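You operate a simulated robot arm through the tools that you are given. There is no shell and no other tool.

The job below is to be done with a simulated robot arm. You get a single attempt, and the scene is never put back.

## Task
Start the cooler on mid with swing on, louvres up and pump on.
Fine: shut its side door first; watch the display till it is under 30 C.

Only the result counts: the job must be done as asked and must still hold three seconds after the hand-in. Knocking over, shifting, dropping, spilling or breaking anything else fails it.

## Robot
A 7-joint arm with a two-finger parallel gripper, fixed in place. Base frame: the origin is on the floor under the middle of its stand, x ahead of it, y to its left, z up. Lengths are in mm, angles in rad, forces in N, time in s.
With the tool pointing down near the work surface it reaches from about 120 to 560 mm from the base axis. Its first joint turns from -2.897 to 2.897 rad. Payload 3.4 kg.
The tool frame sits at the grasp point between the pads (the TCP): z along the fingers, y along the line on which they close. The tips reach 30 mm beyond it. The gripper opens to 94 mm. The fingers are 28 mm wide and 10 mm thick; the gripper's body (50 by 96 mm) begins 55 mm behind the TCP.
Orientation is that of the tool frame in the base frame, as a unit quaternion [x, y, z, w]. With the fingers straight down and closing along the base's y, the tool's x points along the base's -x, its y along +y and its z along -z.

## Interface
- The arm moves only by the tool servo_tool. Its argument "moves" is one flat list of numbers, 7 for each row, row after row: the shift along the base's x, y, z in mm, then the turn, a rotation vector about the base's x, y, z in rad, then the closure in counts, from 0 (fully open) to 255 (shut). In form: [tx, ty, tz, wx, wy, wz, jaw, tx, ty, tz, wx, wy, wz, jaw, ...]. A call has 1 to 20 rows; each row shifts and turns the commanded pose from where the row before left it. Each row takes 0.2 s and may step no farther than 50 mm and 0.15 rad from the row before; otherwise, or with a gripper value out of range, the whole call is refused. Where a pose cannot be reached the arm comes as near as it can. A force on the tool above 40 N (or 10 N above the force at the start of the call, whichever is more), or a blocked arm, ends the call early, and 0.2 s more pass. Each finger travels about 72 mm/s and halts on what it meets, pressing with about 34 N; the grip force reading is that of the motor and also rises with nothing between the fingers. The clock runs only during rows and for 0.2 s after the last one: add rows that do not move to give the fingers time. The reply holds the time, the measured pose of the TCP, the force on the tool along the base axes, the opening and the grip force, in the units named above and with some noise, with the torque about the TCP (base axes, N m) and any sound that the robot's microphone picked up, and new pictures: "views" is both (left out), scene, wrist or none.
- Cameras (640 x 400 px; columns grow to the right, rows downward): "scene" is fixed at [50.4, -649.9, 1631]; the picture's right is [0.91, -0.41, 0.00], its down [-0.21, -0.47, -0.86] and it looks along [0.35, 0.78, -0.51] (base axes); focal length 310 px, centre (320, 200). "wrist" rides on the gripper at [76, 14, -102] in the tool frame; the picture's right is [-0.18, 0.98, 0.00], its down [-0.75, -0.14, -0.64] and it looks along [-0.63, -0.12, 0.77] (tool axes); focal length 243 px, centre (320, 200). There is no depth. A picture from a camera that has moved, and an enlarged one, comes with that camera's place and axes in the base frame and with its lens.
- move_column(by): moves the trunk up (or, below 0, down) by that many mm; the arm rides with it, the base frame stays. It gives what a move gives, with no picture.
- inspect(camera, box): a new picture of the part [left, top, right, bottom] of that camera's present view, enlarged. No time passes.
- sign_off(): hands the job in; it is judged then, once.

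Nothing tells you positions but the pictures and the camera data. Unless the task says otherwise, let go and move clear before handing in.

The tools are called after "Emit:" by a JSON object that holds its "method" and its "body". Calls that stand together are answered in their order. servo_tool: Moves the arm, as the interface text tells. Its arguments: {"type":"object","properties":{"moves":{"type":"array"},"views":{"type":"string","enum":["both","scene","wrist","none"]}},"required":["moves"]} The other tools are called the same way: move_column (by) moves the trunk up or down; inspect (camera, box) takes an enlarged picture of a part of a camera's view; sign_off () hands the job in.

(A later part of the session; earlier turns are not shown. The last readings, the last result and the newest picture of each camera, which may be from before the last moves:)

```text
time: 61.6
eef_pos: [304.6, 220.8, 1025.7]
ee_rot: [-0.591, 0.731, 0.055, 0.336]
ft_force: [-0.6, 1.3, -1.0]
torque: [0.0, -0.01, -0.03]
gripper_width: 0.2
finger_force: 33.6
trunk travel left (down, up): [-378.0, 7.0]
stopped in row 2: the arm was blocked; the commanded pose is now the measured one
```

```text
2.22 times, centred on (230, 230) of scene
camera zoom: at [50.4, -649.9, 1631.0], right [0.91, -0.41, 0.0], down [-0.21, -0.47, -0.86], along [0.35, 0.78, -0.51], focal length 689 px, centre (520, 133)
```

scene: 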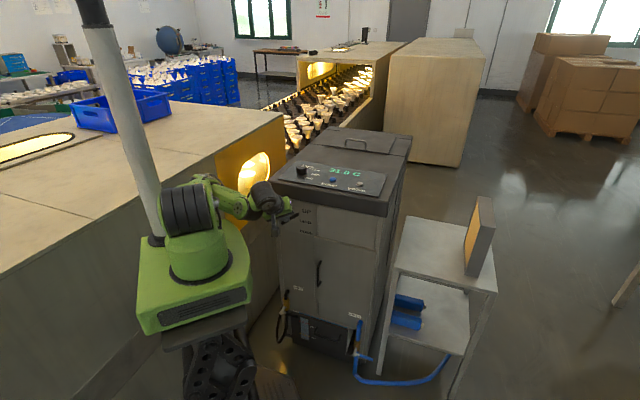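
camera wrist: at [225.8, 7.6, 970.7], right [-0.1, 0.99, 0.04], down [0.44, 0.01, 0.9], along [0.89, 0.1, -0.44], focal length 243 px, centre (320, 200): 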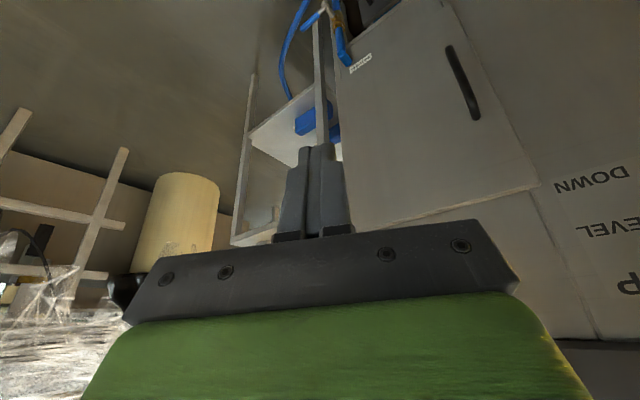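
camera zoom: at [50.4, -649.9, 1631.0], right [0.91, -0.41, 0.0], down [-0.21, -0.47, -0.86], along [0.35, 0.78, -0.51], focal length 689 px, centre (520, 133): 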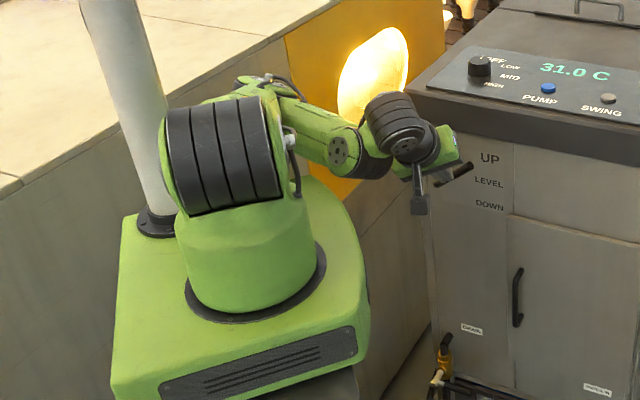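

Emit:
{"method": "servo_tool", "body": {"moves": [0, 0, 0, 0, 0, -0.03, 255, 0, 0, 0, 0, 0, -0.05, 255, 0, 0, 0, 0, 0, -0.06, 255, 0, 0, 0, 0, 0, -0.06, 255, 0, 0, 0, 0, 0, -0.06, 255, 0, 0, 0, 0, 0, -0.06, 255, 0, 0, 0, 0, 0, -0.06, 255, 0, 0, 0, 0, 0, -0.06, 255, 0, 0, 0, 0, 0, -0.06, 255, 0, 0, 0, 0, 0, -0.06, 255, 0, 0, 0, 0, 0, -0.05, 255, 0, 0, 0, 0, 0, -0.03, 255], "views": "scene"}}

Emit:
{"method": "inspect", "body": {"camera": "scene", "box": [130, 140, 330, 320]}}

```text
time: 64.4
eef_pos: [308.1, 250.3, 1057.6]
ee_rot: [-0.413, 0.836, -0.006, 0.363]
ft_force: [-0.8, -0.3, 0.6]
torque: [-0.02, 0.02, -0.01]
gripper_width: 0.1
finger_force: 33.4
out of reach, approached as far as the arm can: row 3, 4, 6, 10, 12
trunk travel left (down, up): [-378.0, 7.0]
stopped in row 12: the arm was blocked; the commanded pose is now the measured one
```

scene: 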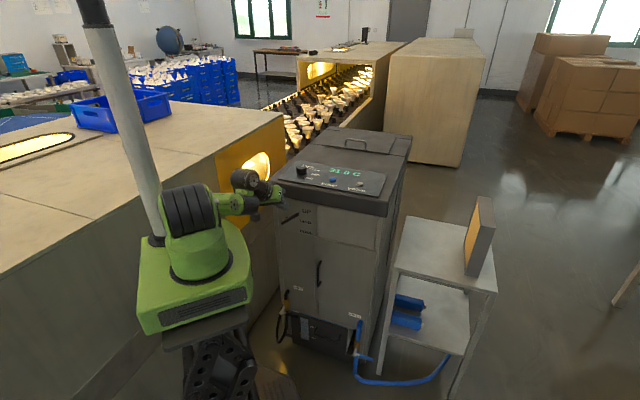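

```text
2.22 times, centred on (230, 230) of scene
camera zoom: at [50.4, -649.9, 1631.0], right [0.91, -0.41, 0.0], down [-0.21, -0.47, -0.86], along [0.35, 0.78, -0.51], focal length 689 px, centre (520, 133)
```

zoom: 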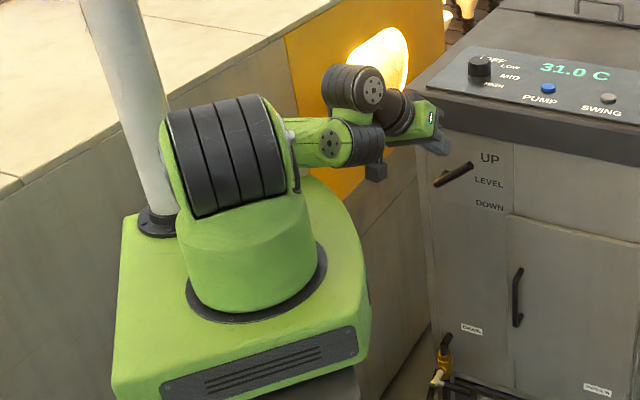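

The forearm seems to be short, so the wrist cannot come closer than about 200 mm to the shoulder; that is the region I kept running into. I'll go up and outward along the direction of the panel, above lid height, so the arm straightens.

Emit:
{"method": "servo_tool", "body": {"moves": [0, 0, 4, 0, 0, 0, 255, 2, 2, 8, 0, 0, 0, 255, 3, 3, 10, 0, 0, 0, 255, 4, 4, 10, 0, 0, 0, 255, 4, 4, 12, 0, 0, 0, 255, 4, 4, 12, 0, 0, 0, 255, 4, 4, 12, 0, 0, 0, 255, 4, 4, 12, 0, 0, 0, 255, 4, 4, 10, 0, 0, 0, 255, 3, 3, 6, 0, 0, 0, 255, 0, 0, 4, 0, 0, 0, 255], "views": "scene"}}

Emit:
{"method": "inspect", "body": {"camera": "scene", "box": [130, 100, 330, 280]}}

```text
time: 66.8
eef_pos: [323.1, 242.2, 1069.8]
ee_rot: [-0.413, 0.834, -0.005, 0.365]
ft_force: [-0.2, 0.5, -0.5]
torque: [0.0, 0.03, 0.0]
gripper_width: 0.0
finger_force: 32.7
out of reach, approached as far as the arm can: row 2, 3, 4, 5, 6, 7, 8, 9, 10, 11
trunk travel left (down, up): [-378.0, 7.0]
```

scene: 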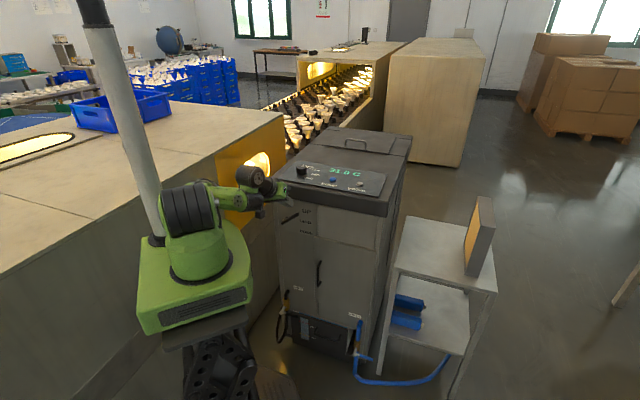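

```text
2.22 times, centred on (230, 190) of scene
camera zoom: at [50.4, -649.9, 1631.0], right [0.91, -0.41, 0.0], down [-0.21, -0.47, -0.86], along [0.35, 0.78, -0.51], focal length 689 px, centre (520, 222)
```

zoom: 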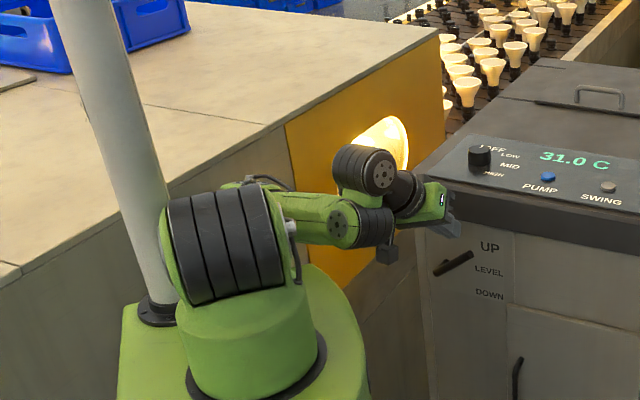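

The wrist has rolled far round (its fifth joint is near its limit), and untilting the tool should relieve exactly that joint. I'll bring the command back to the actual pose and untilt slowly.

Emit:
{"method": "servo_tool", "body": {"moves": [-4, -10, -20, 0, 0, 0, 255, -4, -10, -20, 0, 0, 0, 255, -4, -10, -20, -0.01, 0.017, -0.002, 255, -3, -8, -15, -0.02, 0.034, -0.004, 255, 0, 0, 0, -0.025, 0.043, -0.005, 255, 0, 0, 0, -0.025, 0.043, -0.005, 255, 0, 0, 0, -0.025, 0.043, -0.005, 255, 0, 0, 0, -0.025, 0.043, -0.005, 255, 0, 0, 0, -0.025, 0.043, -0.005, 255, 0, 0, 0, -0.025, 0.043, -0.005, 255, 0, 0, 0, -0.025, 0.043, -0.005, 255, 0, 0, 0, 0, 0, 0, 255], "views": "scene"}}

Emit:
{"method": "inspect", "body": {"camera": "scene", "box": [130, 100, 330, 280]}}

```text
time: 67.7
eef_pos: [325.7, 256.0, 1074.0]
ee_rot: [-0.43, 0.802, -0.015, 0.414]
ft_force: [-0.9, 0.9, -0.5]
torque: [-0.02, -0.02, 0.01]
gripper_width: 0.1
finger_force: 32.5
out of reach, approached as far as the arm can: row 1, 2, 3
trunk travel left (down, up): [-378.0, 7.0]
stopped in row 4: the arm was blocked; the commanded pose is now the measured one
```

scene: 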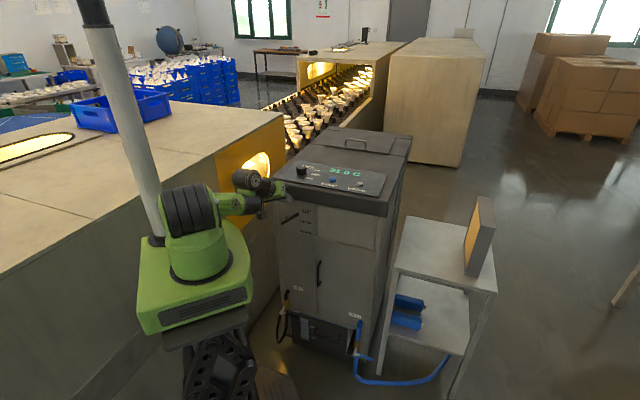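

```text
2.22 times, centred on (230, 190) of scene
camera zoom: at [50.4, -649.9, 1631.0], right [0.91, -0.41, 0.0], down [-0.21, -0.47, -0.86], along [0.35, 0.78, -0.51], focal length 689 px, centre (520, 222)
```

zoom: 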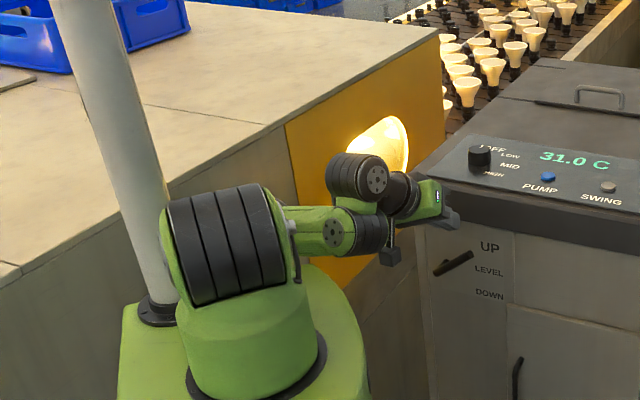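

Emit:
{"method": "servo_tool", "body": {"moves": [0, 0, 0, -0.005, 0.01, 0, 255, 0, 0, 0, -0.01, 0.02, 0, 255, 0, 0, 0, -0.013, 0.026, 0, 255, 0, 0, 0, -0.016, 0.032, 0, 255, 0, 0, 0, -0.016, 0.032, 0, 255, 0, 0, 0, -0.016, 0.032, 0, 255, 0, 0, 0, -0.016, 0.032, 0, 255, 0, 0, 0, -0.016, 0.032, 0, 255, 0, 0, 0, 0, 0, 0, 255], "views": "scene"}}

Emit:
{"method": "inspect", "body": {"camera": "scene", "box": [130, 100, 330, 280]}}

```text
time: 69.7
eef_pos: [310.9, 224.6, 1035.6]
ee_rot: [-0.451, 0.836, -0.009, 0.312]
ft_force: [0.3, 0.3, 0.6]
torque: [0.0, -0.01, 0.02]
gripper_width: 0.0
finger_force: 33.4
out of reach, approached as far as the arm can: row 4, 5, 6, 7, 8
trunk travel left (down, up): [-378.0, 7.0]
```

scene: 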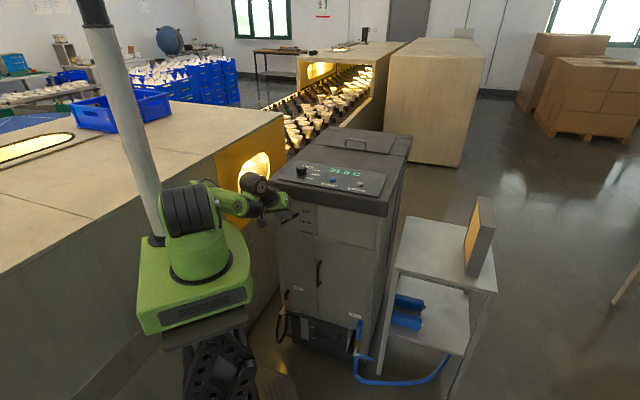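

```text
2.22 times, centred on (230, 190) of scene
camera zoom: at [50.4, -649.9, 1631.0], right [0.91, -0.41, 0.0], down [-0.21, -0.47, -0.86], along [0.35, 0.78, -0.51], focal length 689 px, centre (520, 222)
```

zoom: 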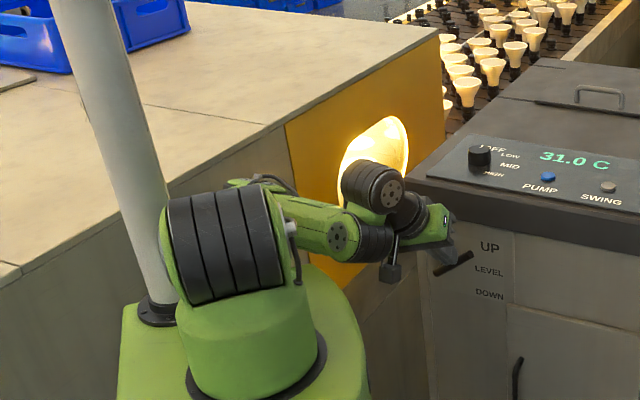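

Small steps keep getting trapped. I'll move the target up first, in free air, and then steadily outward above lid height, so the only solution is a straighter arm.

Emit:
{"method": "servo_tool", "body": {"moves": [0, 0, 20, 0, 0, 0, 255, 0, 0, 25, 0, 0, 0, 255, 0, 0, 25, 0, 0, 0, 255, 0, 0, 25, 0, 0, 0, 255, 0, 0, 25, 0, 0, 0, 255, 0, 0, 25, 0, 0, 0, 255, 8, 7, 10, 0, 0, 0, 255, 12, 11, 0, 0, 0, 0, 255, 12, 11, 0, 0, 0, 0, 255, 12, 11, 0, 0, 0, 0, 255, 12, 11, 0, 0, 0, 0, 255, 12, 11, 0, 0, 0, 0, 255], "views": "scene"}}

Emit:
{"method": "inspect", "body": {"camera": "scene", "box": [130, 60, 330, 240]}}

```text
time: 72.3
eef_pos: [348.8, 233.5, 1021.0]
ee_rot: [-0.456, 0.832, 0.003, 0.315]
ft_force: [-0.1, -0.1, 0.2]
torque: [0.02, 0.01, -0.02]
gripper_width: 0.1
finger_force: 33.0
out of reach, approached as far as the arm can: row 1, 2, 3, 4, 5, 6, 7, 8, 9, 10, 11, 12
trunk travel left (down, up): [-378.0, 7.0]
```

scene: 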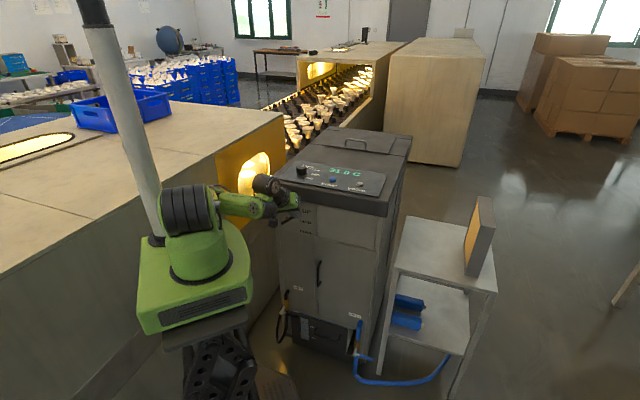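

```text
2.22 times, centred on (230, 150) of scene
camera zoom: at [50.4, -649.9, 1631.0], right [0.91, -0.41, 0.0], down [-0.21, -0.47, -0.86], along [0.35, 0.78, -0.51], focal length 689 px, centre (520, 311)
```

zoom: 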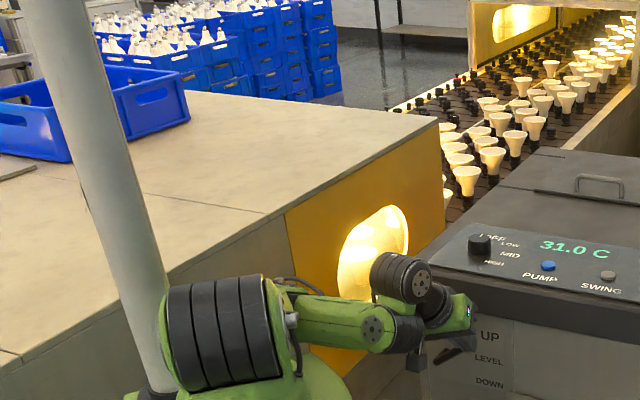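

Looking back over the moves, turning the yaw anticlockwise freed the arm and turning it clockwise trapped it. I'll bring the command back to the actual pose and turn the yaw anticlockwise.

Emit:
{"method": "servo_tool", "body": {"moves": [-9, -17, -40, 0, 0, 0, 255, -9, -17, -40, 0, 0, 0, 255, -9, -17, -40, 0, 0, 0, 255, -9, -17, -40, 0, 0, 0.02, 255, -8, -16, -40, 0, 0, 0.04, 255, 0, 0, 0, 0, 0, 0.05, 255, 0, 0, 0, 0, 0, 0.05, 255, 0, 0, 0, 0, 0, 0.05, 255, 0, 0, 0, 0, 0, 0.05, 255, 0, 0, 0, 0, 0, 0.05, 255, 0, 0, 0, 0, 0, 0.05, 255, 0, 0, 0, 0, 0, 0.05, 255], "views": "scene"}}

Emit:
{"method": "inspect", "body": {"camera": "scene", "box": [130, 100, 330, 280]}}

```text
time: 72.8
eef_pos: [373.0, 252.2, 1049.8]
ee_rot: [-0.512, 0.754, -0.024, 0.411]
ft_force: [-0.3, 0.4, -0.3]
torque: [-0.01, -0.01, 0.0]
gripper_width: 0.1
finger_force: 33.3
out of reach, approached as far as the arm can: row 1, 2
trunk travel left (down, up): [-378.0, 7.0]
stopped in row 2: the arm was blocked; the commanded pose is now the measured one
```

scene: 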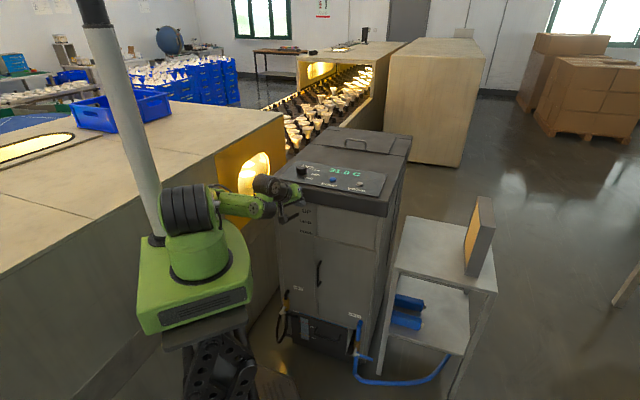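

```text
2.22 times, centred on (230, 190) of scene
camera zoom: at [50.4, -649.9, 1631.0], right [0.91, -0.41, 0.0], down [-0.21, -0.47, -0.86], along [0.35, 0.78, -0.51], focal length 689 px, centre (520, 222)
```

zoom: 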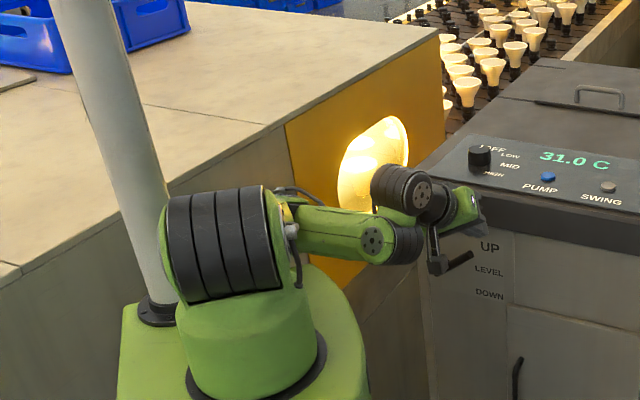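

Emit:
{"method": "servo_tool", "body": {"moves": [0, 0, 0, 0, 0, 0.01, 255, 0, 0, 0, 0, 0, 0.02, 255, 0, 0, 0, 0, 0, 0.03, 255, 0, 0, 0, 0, 0, 0.04, 255, 0, 0, 0, 0, 0, 0.04, 255, 0, 0, 0, 0, 0, 0.04, 255, 0, 0, 0, 0, 0, 0.04, 255, 0, 0, 0, 0, 0, 0.04, 255, 0, 0, 0, 0, 0, 0.04, 255, 0, 0, 0, 0, 0, 0.04, 255, 0, 0, 0, 0, 0, 0.03, 255, 0, 0, 0, 0, 0, 0, 255], "views": "scene"}}

Emit:
{"method": "inspect", "body": {"camera": "scene", "box": [130, 100, 330, 280]}}

```text
time: 75.4
eef_pos: [374.6, 251.2, 1050.1]
ee_rot: [-0.642, 0.647, 0.052, 0.408]
ft_force: [1.1, 0.7, 0.7]
torque: [0.0, -0.03, 0.02]
gripper_width: 0.1
finger_force: 33.5
trunk travel left (down, up): [-378.0, 7.0]
```

scene: 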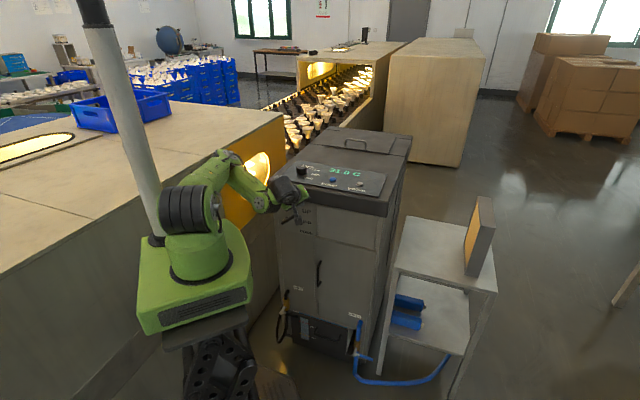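

```text
2.22 times, centred on (230, 190) of scene
camera zoom: at [50.4, -649.9, 1631.0], right [0.91, -0.41, 0.0], down [-0.21, -0.47, -0.86], along [0.35, 0.78, -0.51], focal length 689 px, centre (520, 222)
```

zoom: 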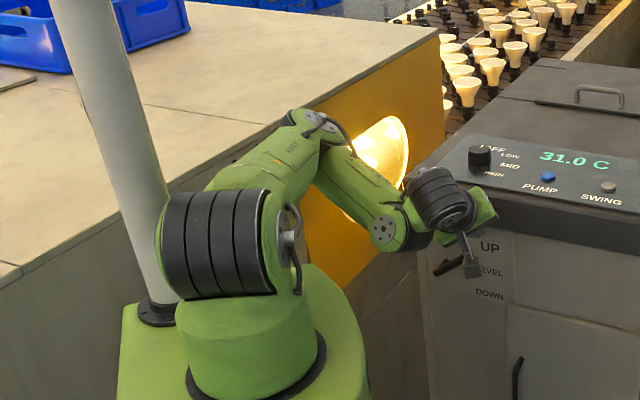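

Turning the yaw anticlockwise works: the elbow came up and every row was reached. I'll continue that way with some untilt and a gentle rise.

Emit:
{"method": "servo_tool", "body": {"moves": [0, 0, 2, -0.01, 0.008, 0.01, 255, 0, 0, 4, -0.02, 0.015, 0.02, 255, 0, 0, 6, -0.03, 0.023, 0.03, 255, 0, 0, 8, -0.03, 0.023, 0.03, 255, 0, 0, 8, -0.03, 0.023, 0.03, 255, 0, 0, 8, -0.03, 0.023, 0.03, 255, 0, 0, 8, -0.03, 0.023, 0.03, 255, 0, 0, 8, -0.03, 0.023, 0.03, 255, 0, 0, 8, -0.03, 0.023, 0.03, 255, 0, 0, 4, -0.02, 0.015, 0.02, 255], "views": "scene"}}

Emit:
{"method": "inspect", "body": {"camera": "scene", "box": [130, 100, 330, 280]}}

```text
time: 77.8
eef_pos: [285.4, 267.9, 993.6]
ee_rot: [0.765, -0.572, -0.041, -0.293]
ft_force: [-0.1, -0.2, 0.1]
torque: [0.02, 0.03, 0.03]
gripper_width: 0.1
finger_force: 33.4
out of reach, approached as far as the arm can: row 3, 4, 5, 6, 7, 8, 9, 10
trunk travel left (down, up): [-378.0, 7.0]
stopped in row 10: the arm was blocked; the commanded pose is now the measured one
```

scene: 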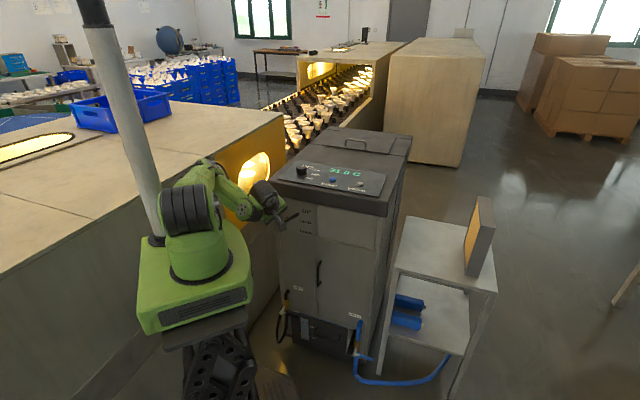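

```text
2.22 times, centred on (230, 190) of scene
camera zoom: at [50.4, -649.9, 1631.0], right [0.91, -0.41, 0.0], down [-0.21, -0.47, -0.86], along [0.35, 0.78, -0.51], focal length 689 px, centre (520, 222)
```

zoom: 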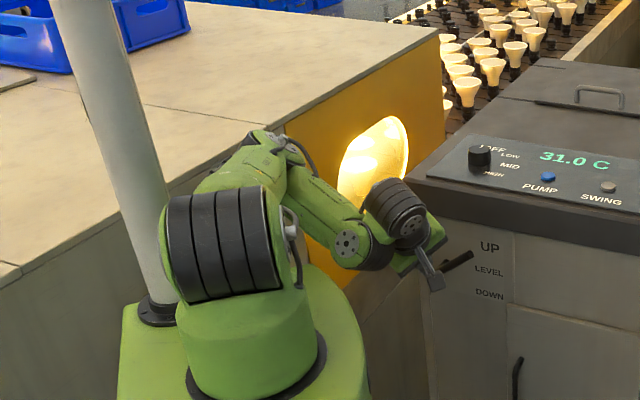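

Emit:
{"method": "servo_tool", "body": {"moves": [3, 0, 2, 0.01, -0.002, -0.01, 255, 6, -1, 4, 0.02, -0.005, -0.02, 255, 8, -1.5, 5, 0.023, -0.0055, -0.0235, 255, 8, -1.5, 5, 0.023, -0.0055, -0.0235, 255, 8, -1.5, 5, 0.023, -0.0055, -0.0235, 255, 8, -1.5, 5, 0.023, -0.0055, -0.0235, 255, 8, -1.5, 5, 0.023, -0.0055, -0.0235, 255, 8, -1.5, 5, 0.023, -0.0055, -0.0235, 255, 8, -1.5, 5, 0.023, -0.0055, -0.0235, 255, 8, -1.5, 5, 0.023, -0.0055, -0.0235, 255, 8, -1.5, 5, 0.023, -0.005, -0.0235, 255, 6, -1, 4, 0.01, -0.005, -0.02, 255, 2, -1, 1, 0.01, -0.005, -0.01, 255], "views": "scene"}}

Emit:
{"method": "inspect", "body": {"camera": "scene", "box": [130, 100, 330, 280]}}

```text
time: 80.6
eef_pos: [375.5, 251.2, 1049.8]
ee_rot: [-0.638, 0.65, 0.048, 0.411]
ft_force: [-1.0, -0.4, -0.8]
torque: [-0.02, -0.02, 0.02]
gripper_width: 0.2
finger_force: 33.1
trunk travel left (down, up): [-378.0, 7.0]
```

scene: 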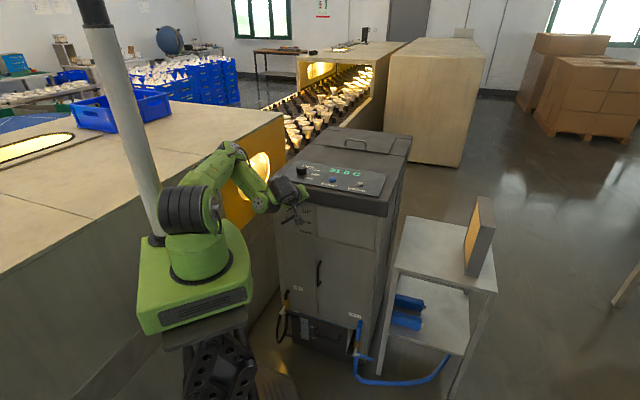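

```text
2.22 times, centred on (230, 190) of scene
camera zoom: at [50.4, -649.9, 1631.0], right [0.91, -0.41, 0.0], down [-0.21, -0.47, -0.86], along [0.35, 0.78, -0.51], focal length 689 px, centre (520, 222)
```

zoom: 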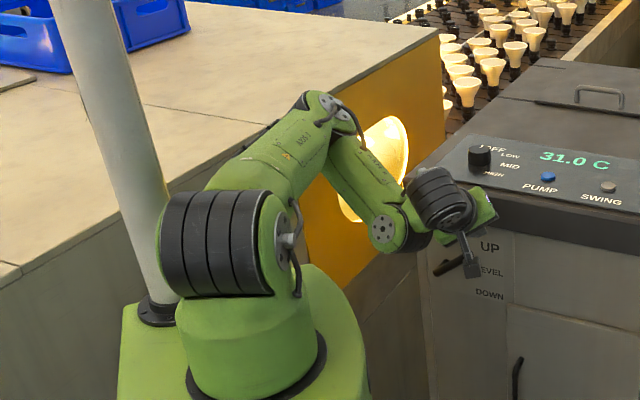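

Reached without trouble, and the elbow is higher again. Now a slow rise from here.

Emit:
{"method": "servo_tool", "body": {"moves": [0, 0, 3, 0, 0, 0, 255, 0, 0, 5, 0, 0, 0, 255, 0, 0, 6, 0, 0, 0, 255, 0, 0, 6, 0, 0, 0, 255, 0, 0, 6, 0, 0, 0, 255, 0, 0, 6, 0, 0, 0, 255, 0, 0, 6, 0, 0, 0, 255, 0, 0, 6, 0, 0, 0, 255], "views": "scene"}}

Emit:
{"method": "inspect", "body": {"camera": "scene", "box": [130, 100, 330, 280]}}

```text
time: 82.4
eef_pos: [369.3, 252.4, 1089.0]
ee_rot: [-0.636, 0.649, 0.047, 0.414]
ft_force: [-0.3, 0.2, 0.0]
torque: [0.04, -0.06, -0.03]
gripper_width: 0.0
finger_force: 32.5
out of reach, approached as far as the arm can: row 8
trunk travel left (down, up): [-378.0, 7.0]
```

scene: 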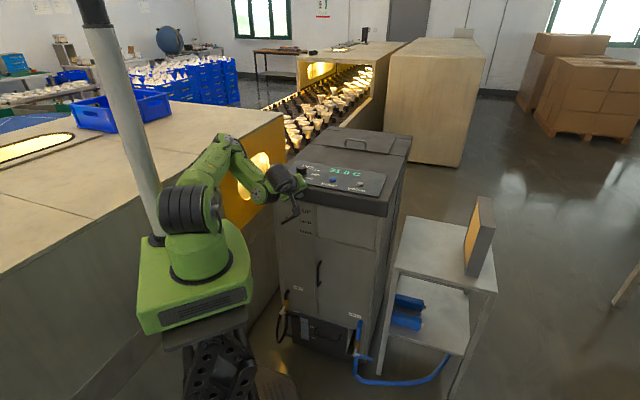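

```text
2.22 times, centred on (230, 190) of scene
camera zoom: at [50.4, -649.9, 1631.0], right [0.91, -0.41, 0.0], down [-0.21, -0.47, -0.86], along [0.35, 0.78, -0.51], focal length 689 px, centre (520, 222)
```

zoom: 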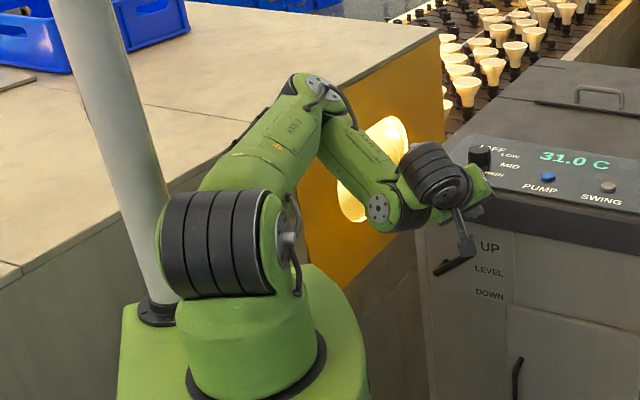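

Emit:
{"method": "servo_tool", "body": {"moves": [0, 0, 0, 0, 0, 0.02, 255, 0, 0, 0, 0, 0, 0.03, 255, 0, 0, 0, 0, 0, 0.03, 255, 0, 0, 0, 0, 0, 0.03, 255, 0, 0, 0, 0, 0, 0.03, 255, 0, 0, 0, 0, 0, 0.03, 255, 0, 0, 3, 0, 0, 0, 255, 0, 0, 5, 0, 0, 0, 255, 0, 0, 5, 0, 0, 0, 255, 0, 0, 5, 0, 0, 0, 255, 0, 0, 5, 0, 0, 0, 255, 0, 0, 5, 0, 0, 0, 255], "views": "scene"}}

Emit:
{"method": "inspect", "body": {"camera": "scene", "box": [130, 100, 330, 280]}}

```text
time: 85.0
eef_pos: [329.8, 270.9, 1073.5]
ee_rot: [0.689, -0.594, -0.081, -0.408]
ft_force: [-0.7, 0.0, 0.3]
torque: [0.0, 0.0, -0.02]
gripper_width: 0.0
finger_force: 33.0
out of reach, approached as far as the arm can: row 1, 2, 3, 4, 5, 6, 8, 9, 10, 11, 12
trunk travel left (down, up): [-378.0, 7.0]
```

scene: 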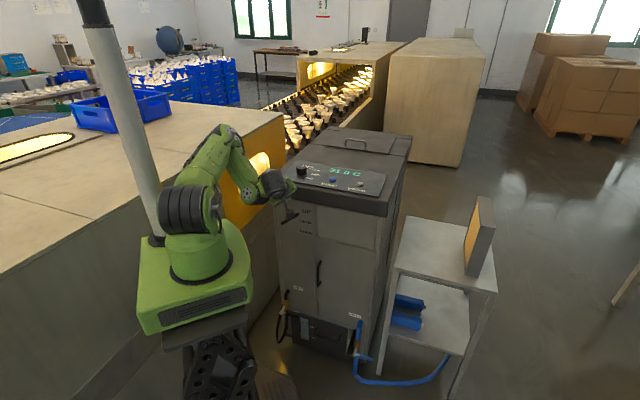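

```text
2.22 times, centred on (230, 190) of scene
camera zoom: at [50.4, -649.9, 1631.0], right [0.91, -0.41, 0.0], down [-0.21, -0.47, -0.86], along [0.35, 0.78, -0.51], focal length 689 px, centre (520, 222)
```

zoom: 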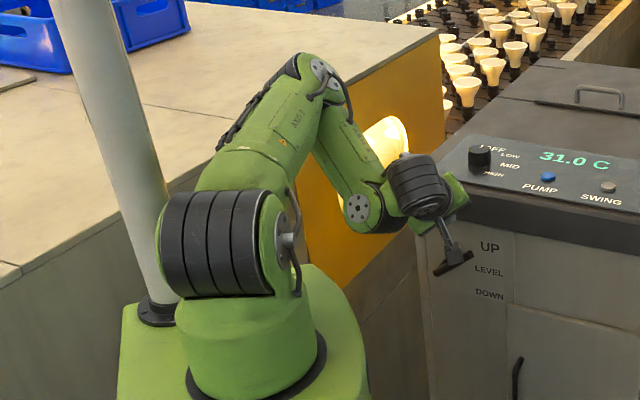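

The elbow is now high. I'll bring the command back to the real pose and take out some of the extra yaw.

Emit:
{"method": "servo_tool", "body": {"moves": [-8, 3, -8, 0, 0, -0.02, 255, -8, 3, -8, 0, 0, -0.03, 255, -8, 4, -8, 0, 0, -0.03, 255, -8, 4, -8, 0, 0, -0.03, 255, -6, 4, -8, 0, 0, -0.03, 255, -4, 2, -4, 0, 0, -0.03, 255, 0, 0, 0, 0, 0, -0.03, 255, 0, 0, 0, 0, 0, -0.03, 255], "views": "scene"}}

Emit:
{"method": "inspect", "body": {"camera": "scene", "box": [130, 100, 330, 280]}}

```text
time: 86.8
eef_pos: [291.1, 302.9, 1045.7]
ee_rot: [-0.612, 0.661, 0.044, 0.432]
ft_force: [0.5, 0.0, -0.1]
torque: [-0.01, -0.02, 0.0]
gripper_width: 0.1
finger_force: 32.8
trunk travel left (down, up): [-378.0, 7.0]
```

scene: 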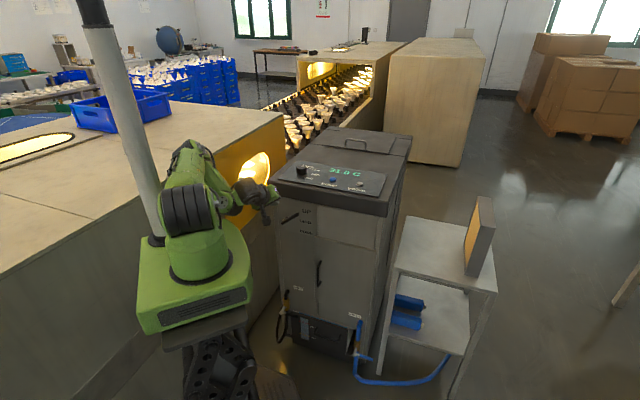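

```text
2.22 times, centred on (230, 190) of scene
camera zoom: at [50.4, -649.9, 1631.0], right [0.91, -0.41, 0.0], down [-0.21, -0.47, -0.86], along [0.35, 0.78, -0.51], focal length 689 px, centre (520, 222)
```

zoom: 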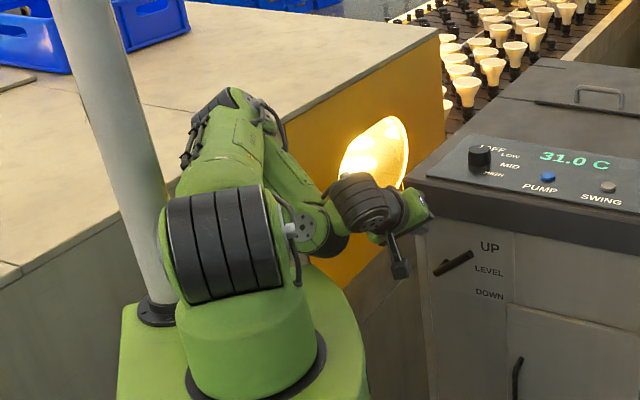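

Emit:
{"method": "servo_tool", "body": {"moves": [0, 0, 0, 0, 0, 0, 255, 0, 0, 0, 0, 0, 0, 255, 0, 0, 0, 0, 0, 0, 255, 0, 0, 0, 0, 0, 0, 255], "views": "scene"}}

Emit:
{"method": "inspect", "body": {"camera": "scene", "box": [130, 100, 330, 280]}}

```text
time: 87.8
eef_pos: [291.0, 303.4, 1045.2]
ee_rot: [-0.613, 0.66, 0.046, 0.432]
ft_force: [0.2, -0.1, 0.2]
torque: [-0.02, 0.0, 0.01]
gripper_width: 0.0
finger_force: 33.5
trunk travel left (down, up): [-378.0, 7.0]
```

scene: 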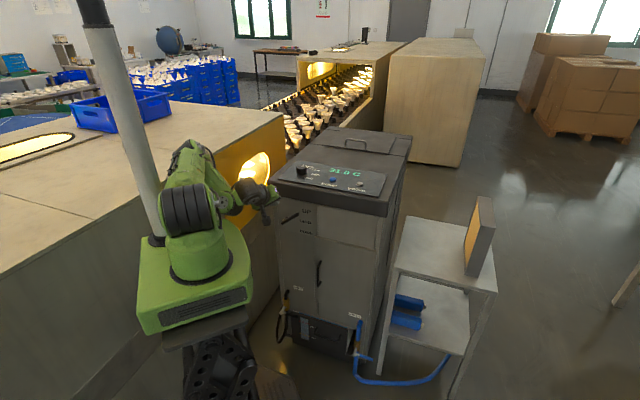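

```text
2.22 times, centred on (230, 190) of scene
camera zoom: at [50.4, -649.9, 1631.0], right [0.91, -0.41, 0.0], down [-0.21, -0.47, -0.86], along [0.35, 0.78, -0.51], focal length 689 px, centre (520, 222)
```

zoom: 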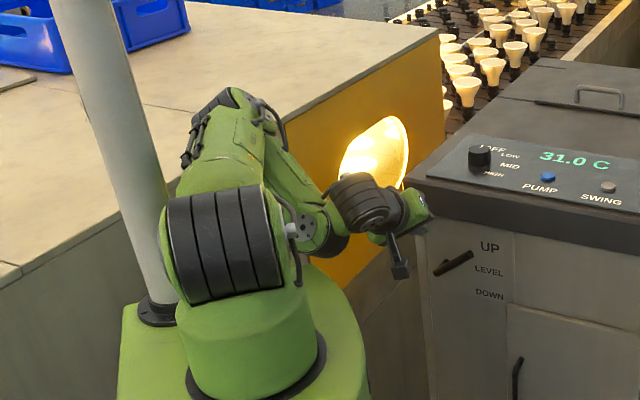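

I realise an out-of-reach row simply redefines the commanded pose, so the command is always where the arm is now. From here, where everything is reachable, I'll try a slow rise.

Emit:
{"method": "servo_tool", "body": {"moves": [0, 0, 3, 0, 0, 0, 255, 0, 0, 5, 0, 0, 0, 255, 0, 0, 6, 0, 0, 0, 255, 0, 0, 6, 0, 0, 0, 255, 0, 0, 6, 0, 0, 0, 255, 0, 0, 6, 0, 0, 0, 255, 0, 0, 6, 0, 0, 0, 255, 0, 0, 6, 0, 0, 0, 255, 0, 0, 6, 0, 0, 0, 255, 0, 0, 6, 0, 0, 0, 255], "views": "scene"}}

Emit:
{"method": "inspect", "body": {"camera": "scene", "box": [130, 80, 330, 260]}}

```text
time: 90.0
eef_pos: [298.2, 287.5, 1086.2]
ee_rot: [-0.608, 0.677, 0.034, 0.414]
ft_force: [0.7, 0.1, 0.9]
torque: [-0.03, 0.01, -0.03]
gripper_width: 0.1
finger_force: 33.0
trunk travel left (down, up): [-378.0, 7.0]
```

scene: 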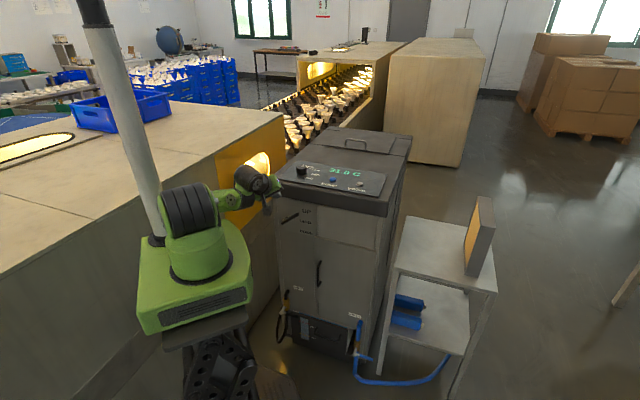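

```text
2.22 times, centred on (230, 170) of scene
camera zoom: at [50.4, -649.9, 1631.0], right [0.91, -0.41, 0.0], down [-0.21, -0.47, -0.86], along [0.35, 0.78, -0.51], focal length 689 px, centre (520, 267)
```

zoom: 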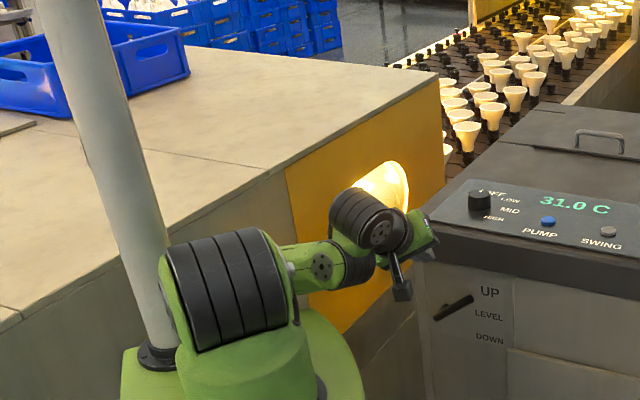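

Emit:
{"method": "servo_tool", "body": {"moves": [3, -3, 0, 0, 0, 0, 255, 5, -5, 0, 0, 0, 0, 255, 7, -7, 0, 0, 0, 0, 255, 7, -7, 0, 0, 0, 0, 255, 7, -7, 0, 0, 0, 0, 255, 7, -7, 0, 0, 0, 0, 255, 7, -7, 0, 0, 0, 0, 255, 7, -7, 0, 0, 0, 0, 255, 7, -7, 0, 0, 0, 0, 255, 7, -7, 0, 0, 0, 0, 255], "views": "scene"}}

Emit:
{"method": "inspect", "body": {"camera": "scene", "box": [130, 80, 330, 260]}}

```text
time: 92.2
eef_pos: [353.3, 227.7, 1085.3]
ee_rot: [-0.619, 0.668, 0.035, 0.412]
ft_force: [0.1, -0.2, -0.7]
torque: [0.01, -0.01, 0.04]
gripper_width: 0.0
finger_force: 32.5
trunk travel left (down, up): [-378.0, 7.0]
```

scene: 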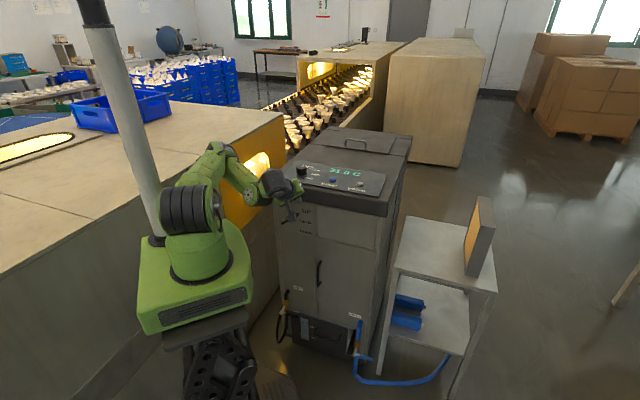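

```text
2.22 times, centred on (230, 170) of scene
camera zoom: at [50.4, -649.9, 1631.0], right [0.91, -0.41, 0.0], down [-0.21, -0.47, -0.86], along [0.35, 0.78, -0.51], focal length 689 px, centre (520, 267)
```

zoom: 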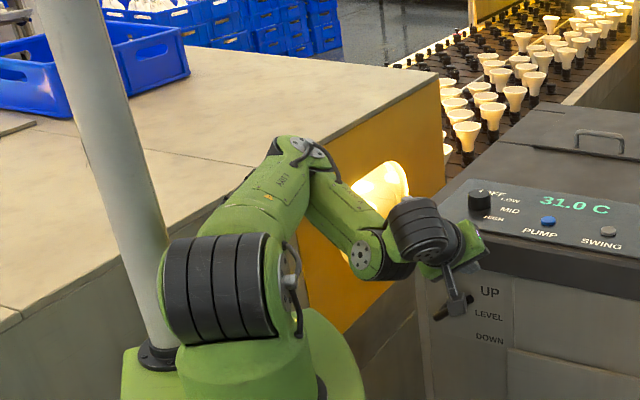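

That tracked perfectly with the elbow up on the left. I'll keep moving clockwise and to the right at this height.

Emit:
{"method": "servo_tool", "body": {"moves": [3, -3, 0, 0, 0, 0, 255, 5, -5, 0, 0, 0, 0, 255, 7, -7, 0, 0, 0, 0, 255, 7, -7, 0, 0, 0, 0, 255, 7, -7, 0, 0, 0, 0, 255, 7, -7, 0, 0, 0, 0, 255, 7, -7, 0, 0, 0, 0, 255, 7, -7, 0, 0, 0, 0, 255, 7, -7, 0, 0, 0, 0, 255, 4, -4, 0, 0, 0, 0, 255], "views": "scene"}}

Emit:
{"method": "inspect", "body": {"camera": "scene", "box": [130, 80, 330, 260]}}

```text
time: 94.4
eef_pos: [387.8, 181.7, 1060.2]
ee_rot: [-0.618, 0.668, 0.035, 0.413]
ft_force: [0.1, -0.8, 0.3]
torque: [-0.02, 0.02, 0.0]
gripper_width: 0.0
finger_force: 33.0
out of reach, approached as far as the arm can: row 5, 6, 7, 8, 9, 10
trunk travel left (down, up): [-378.0, 7.0]
```

scene: 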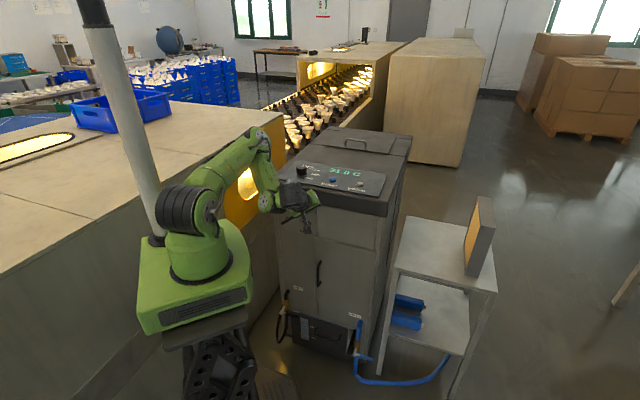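

```text
2.22 times, centred on (230, 170) of scene
camera zoom: at [50.4, -649.9, 1631.0], right [0.91, -0.41, 0.0], down [-0.21, -0.47, -0.86], along [0.35, 0.78, -0.51], focal length 689 px, centre (520, 267)
```

zoom: 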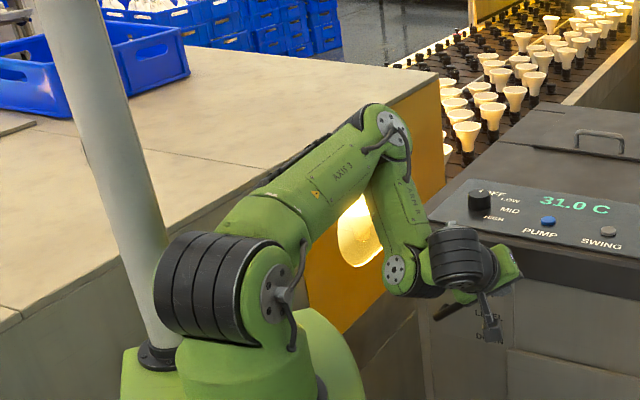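

The elbow is now properly up and forward. Untilting should be free from here.

Emit:
{"method": "servo_tool", "body": {"moves": [0, 0, 0, -0.01, 0.009, 0, 255, 0, 0, 0, -0.02, 0.018, 0, 255, 0, 0, 0, -0.03, 0.027, 0, 255, 0, 0, 0, -0.03, 0.027, 0, 255, 0, 0, 0, -0.03, 0.027, 0, 255, 0, 0, 0, -0.03, 0.027, 0, 255, 0, 0, 0, -0.03, 0.027, 0, 255, 0, 0, 0, -0.03, 0.027, 0, 255, 0, 0, 0, -0.02, 0.018, 0, 255], "views": "scene"}}

Emit:
{"method": "inspect", "body": {"camera": "scene", "box": [130, 80, 330, 260]}}

```text
time: 96.4
eef_pos: [317.0, 192.6, 989.4]
ee_rot: [-0.654, 0.706, 0.022, 0.269]
ft_force: [-0.2, 0.2, -0.1]
torque: [0.01, -0.01, -0.01]
gripper_width: 0.0
finger_force: 33.1
out of reach, approached as far as the arm can: row 2, 3, 4, 5, 6, 7, 8, 9
trunk travel left (down, up): [-378.0, 7.0]
```

scene: 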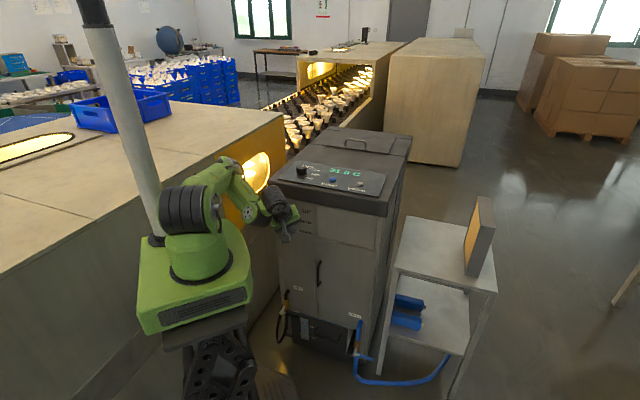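

```text
2.22 times, centred on (230, 170) of scene
camera zoom: at [50.4, -649.9, 1631.0], right [0.91, -0.41, 0.0], down [-0.21, -0.47, -0.86], along [0.35, 0.78, -0.51], focal length 689 px, centre (520, 267)
```

zoom: 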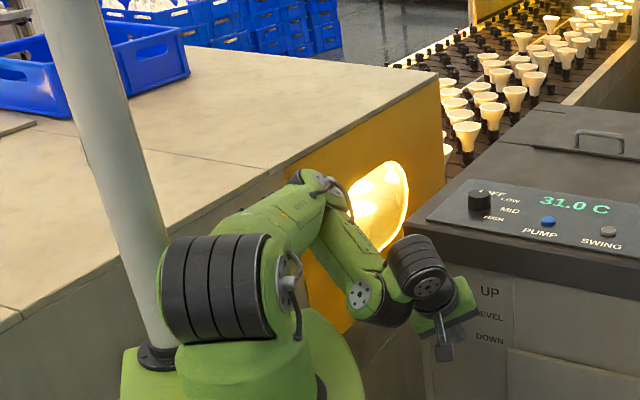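

Turning the whole arm about its base needs only the first joint, and to the right of the cooler there is open space to stretch out in. I'll swing the tool clockwise about the base axis, turning its yaw by the same amount.

Emit:
{"method": "servo_tool", "body": {"moves": [3.8, -6.3, 0, 0, 0, -0.02, 255, 3.7, -6.5, 0, 0, 0, -0.02, 255, 6.9, -13.2, 0, 0, 0, -0.04, 255, 6.5, -13.4, 0, 0, 0, -0.04, 255, 5.8, -13.7, 0, 0, 0, -0.04, 255, 5.4, -13.9, 0, 0, 0, -0.04, 255, 4.7, -14.1, 0, 0, 0, -0.04, 255, 4.1, -13.7, 0, 0, 0, -0.04, 255, 3.6, -14.4, 0, 0, 0, -0.04, 255, 3.1, -14.6, 0, 0, 0, -0.04, 255, 2.4, -14.7, 0, 0, 0, -0.04, 255], "views": "scene"}}

Emit:
{"method": "inspect", "body": {"camera": "scene", "box": [130, 80, 330, 260]}}

```text
time: 98.8
eef_pos: [366.2, 54.4, 990.3]
ee_rot: [-0.5, 0.823, -0.033, 0.269]
ft_force: [-0.1, 0.3, 0.2]
torque: [0.02, -0.01, -0.01]
gripper_width: 0.0
finger_force: 32.7
trunk travel left (down, up): [-378.0, 7.0]
```

scene: 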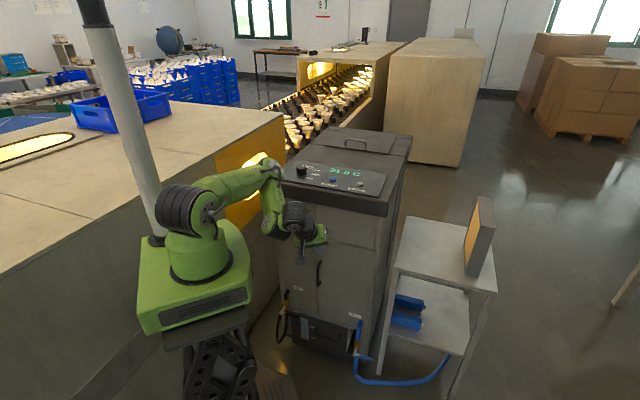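

```text
2.22 times, centred on (230, 170) of scene
camera zoom: at [50.4, -649.9, 1631.0], right [0.91, -0.41, 0.0], down [-0.21, -0.47, -0.86], along [0.35, 0.78, -0.51], focal length 689 px, centre (520, 267)
```

zoom: 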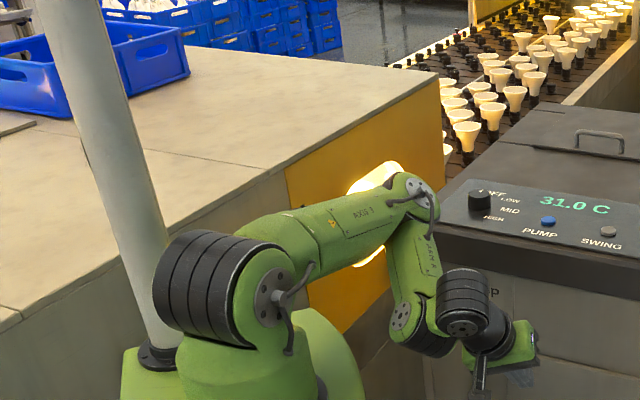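

The turn about the base worked perfectly. There is open space ahead, so I'll stretch outward in x from here.

Emit:
{"method": "servo_tool", "body": {"moves": [3, 0, 0, 0, 0, 0, 255, 6, 0.5, 0, 0, 0, 0, 255, 8, 1, 0, 0, 0, 0, 255, 8, 1, 0, 0, 0, 0, 255, 8, 1, 0, 0, 0, 0, 255, 8, 1, 0, 0, 0, 0, 255, 8, 1, 0, 0, 0, 0, 255, 8, 1, 0, 0, 0, 0, 255, 8, 1, 0, 0, 0, 0, 255], "views": "scene"}}

Emit:
{"method": "inspect", "body": {"camera": "scene", "box": [130, 80, 330, 260]}}

```text
time: 100.8
eef_pos: [410.4, 71.4, 962.3]
ee_rot: [-0.5, 0.822, -0.032, 0.27]
ft_force: [-0.4, -0.2, 0.6]
torque: [0.0, 0.02, 0.01]
gripper_width: 0.0
finger_force: 33.3
out of reach, approached as far as the arm can: row 1, 2, 3, 4, 5, 6, 7, 8, 9
trunk travel left (down, up): [-378.0, 7.0]
```

scene: 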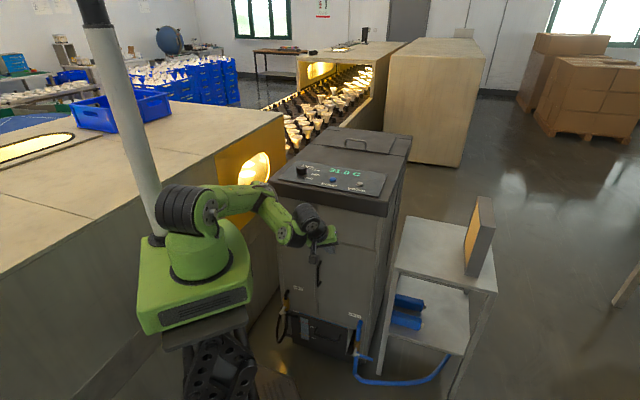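

```text
2.22 times, centred on (230, 170) of scene
camera zoom: at [50.4, -649.9, 1631.0], right [0.91, -0.41, 0.0], down [-0.21, -0.47, -0.86], along [0.35, 0.78, -0.51], focal length 689 px, centre (520, 267)
```

zoom: 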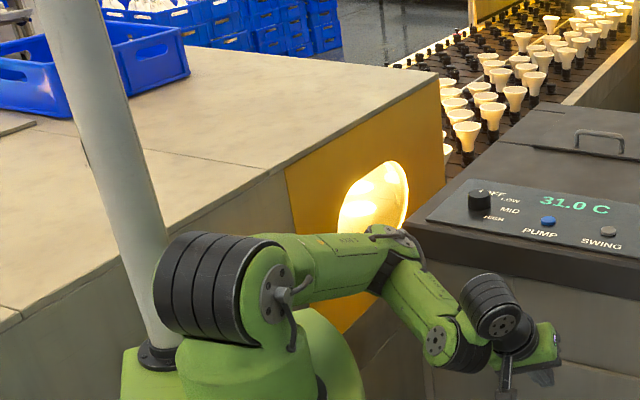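

Emit:
{"method": "servo_tool", "body": {"moves": [0, 0, 0, 0.008, -0.018, 0, 255, 0, 0, 0, 0.016, -0.036, 0, 255, 0, 0, 0, 0.016, -0.036, 0, 255, 0, 0, 0, 0.016, -0.036, 0, 255, 0, 0, 0, 0.016, -0.036, 0, 255, 0, 0, 0, 0.016, -0.036, 0, 255, 0, 0, 0, 0.016, -0.036, 0, 255, 3, 1, 0, 0, 0, 0, 255, 6, 1, 0, 0, 0, 0, 255, 8, 1, 0, 0, 0, 0, 255, 8, 1, 0, 0, 0, 0, 255], "views": "scene"}}

Emit:
{"method": "inspect", "body": {"camera": "scene", "box": [130, 80, 330, 260]}}

```text
time: 103.2
eef_pos: [434.3, 74.5, 962.3]
ee_rot: [-0.479, 0.787, -0.046, 0.386]
ft_force: [-0.7, 0.5, -0.6]
torque: [-0.01, -0.01, 0.03]
gripper_width: 0.0
finger_force: 33.3
trunk travel left (down, up): [-378.0, 7.0]
```

scene: 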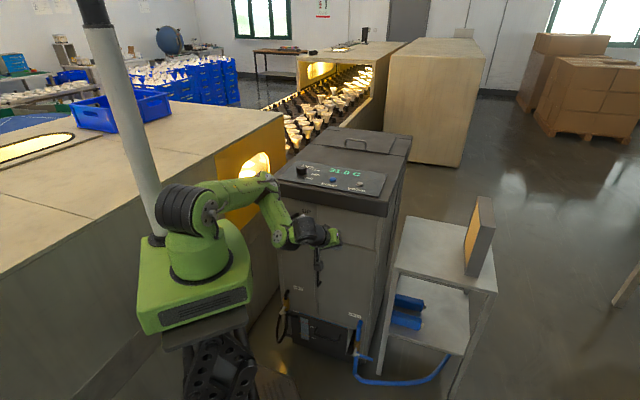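

```text
2.22 times, centred on (230, 170) of scene
camera zoom: at [50.4, -649.9, 1631.0], right [0.91, -0.41, 0.0], down [-0.21, -0.47, -0.86], along [0.35, 0.78, -0.51], focal length 689 px, centre (520, 267)
```

zoom: 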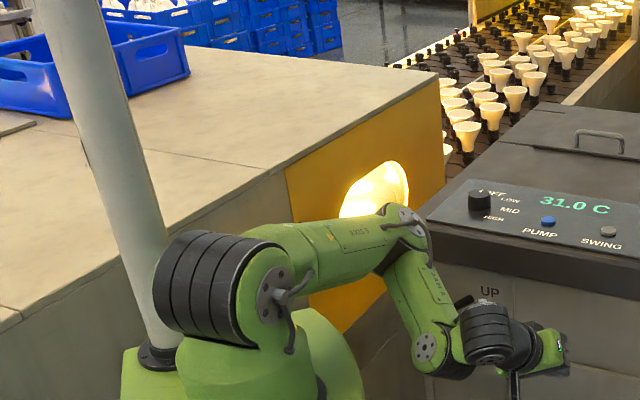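

Confirmed: tilting outward frees it, and those rows were all reached with the elbow rising. I'll keep extending outward at this tilt.

Emit:
{"method": "servo_tool", "body": {"moves": [4, 0.5, 1, 0, 0, 0, 255, 8, 1, 2, 0, 0, 0, 255, 8, 1, 3, 0, 0, 0, 255, 8, 1, 4, 0, 0, 0, 255, 8, 1, 4, 0, 0, 0, 255, 8, 1, 4, 0, 0, 0, 255, 8, 1, 4, 0, 0, 0, 255, 8, 1, 4, 0, 0, 0, 255, 8, 1, 4, 0, 0, 0, 255, 4, 0.5, 3, 0, 0, 0, 255], "views": "scene"}}

Emit:
{"method": "inspect", "body": {"camera": "scene", "box": [130, 80, 370, 260]}}

```text
time: 105.4
eef_pos: [504.5, 82.1, 997.0]
ee_rot: [-0.48, 0.786, -0.045, 0.387]
ft_force: [1.2, 0.9, -1.0]
torque: [0.01, 0.0, -0.03]
gripper_width: 0.1
finger_force: 33.3
trunk travel left (down, up): [-378.0, 7.0]
```

scene: 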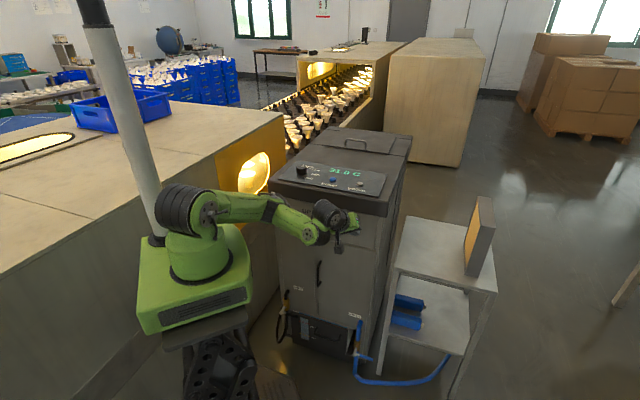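

```text
2.22 times, centred on (250, 170) of scene
camera zoom: at [50.4, -649.9, 1631.0], right [0.91, -0.41, 0.0], down [-0.21, -0.47, -0.86], along [0.35, 0.78, -0.51], focal length 689 px, centre (476, 267)
```

zoom: 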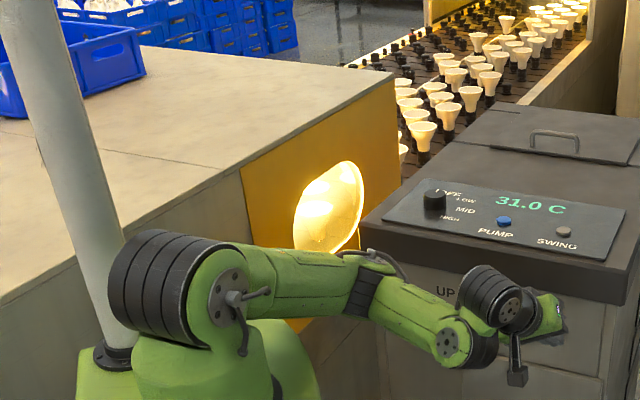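

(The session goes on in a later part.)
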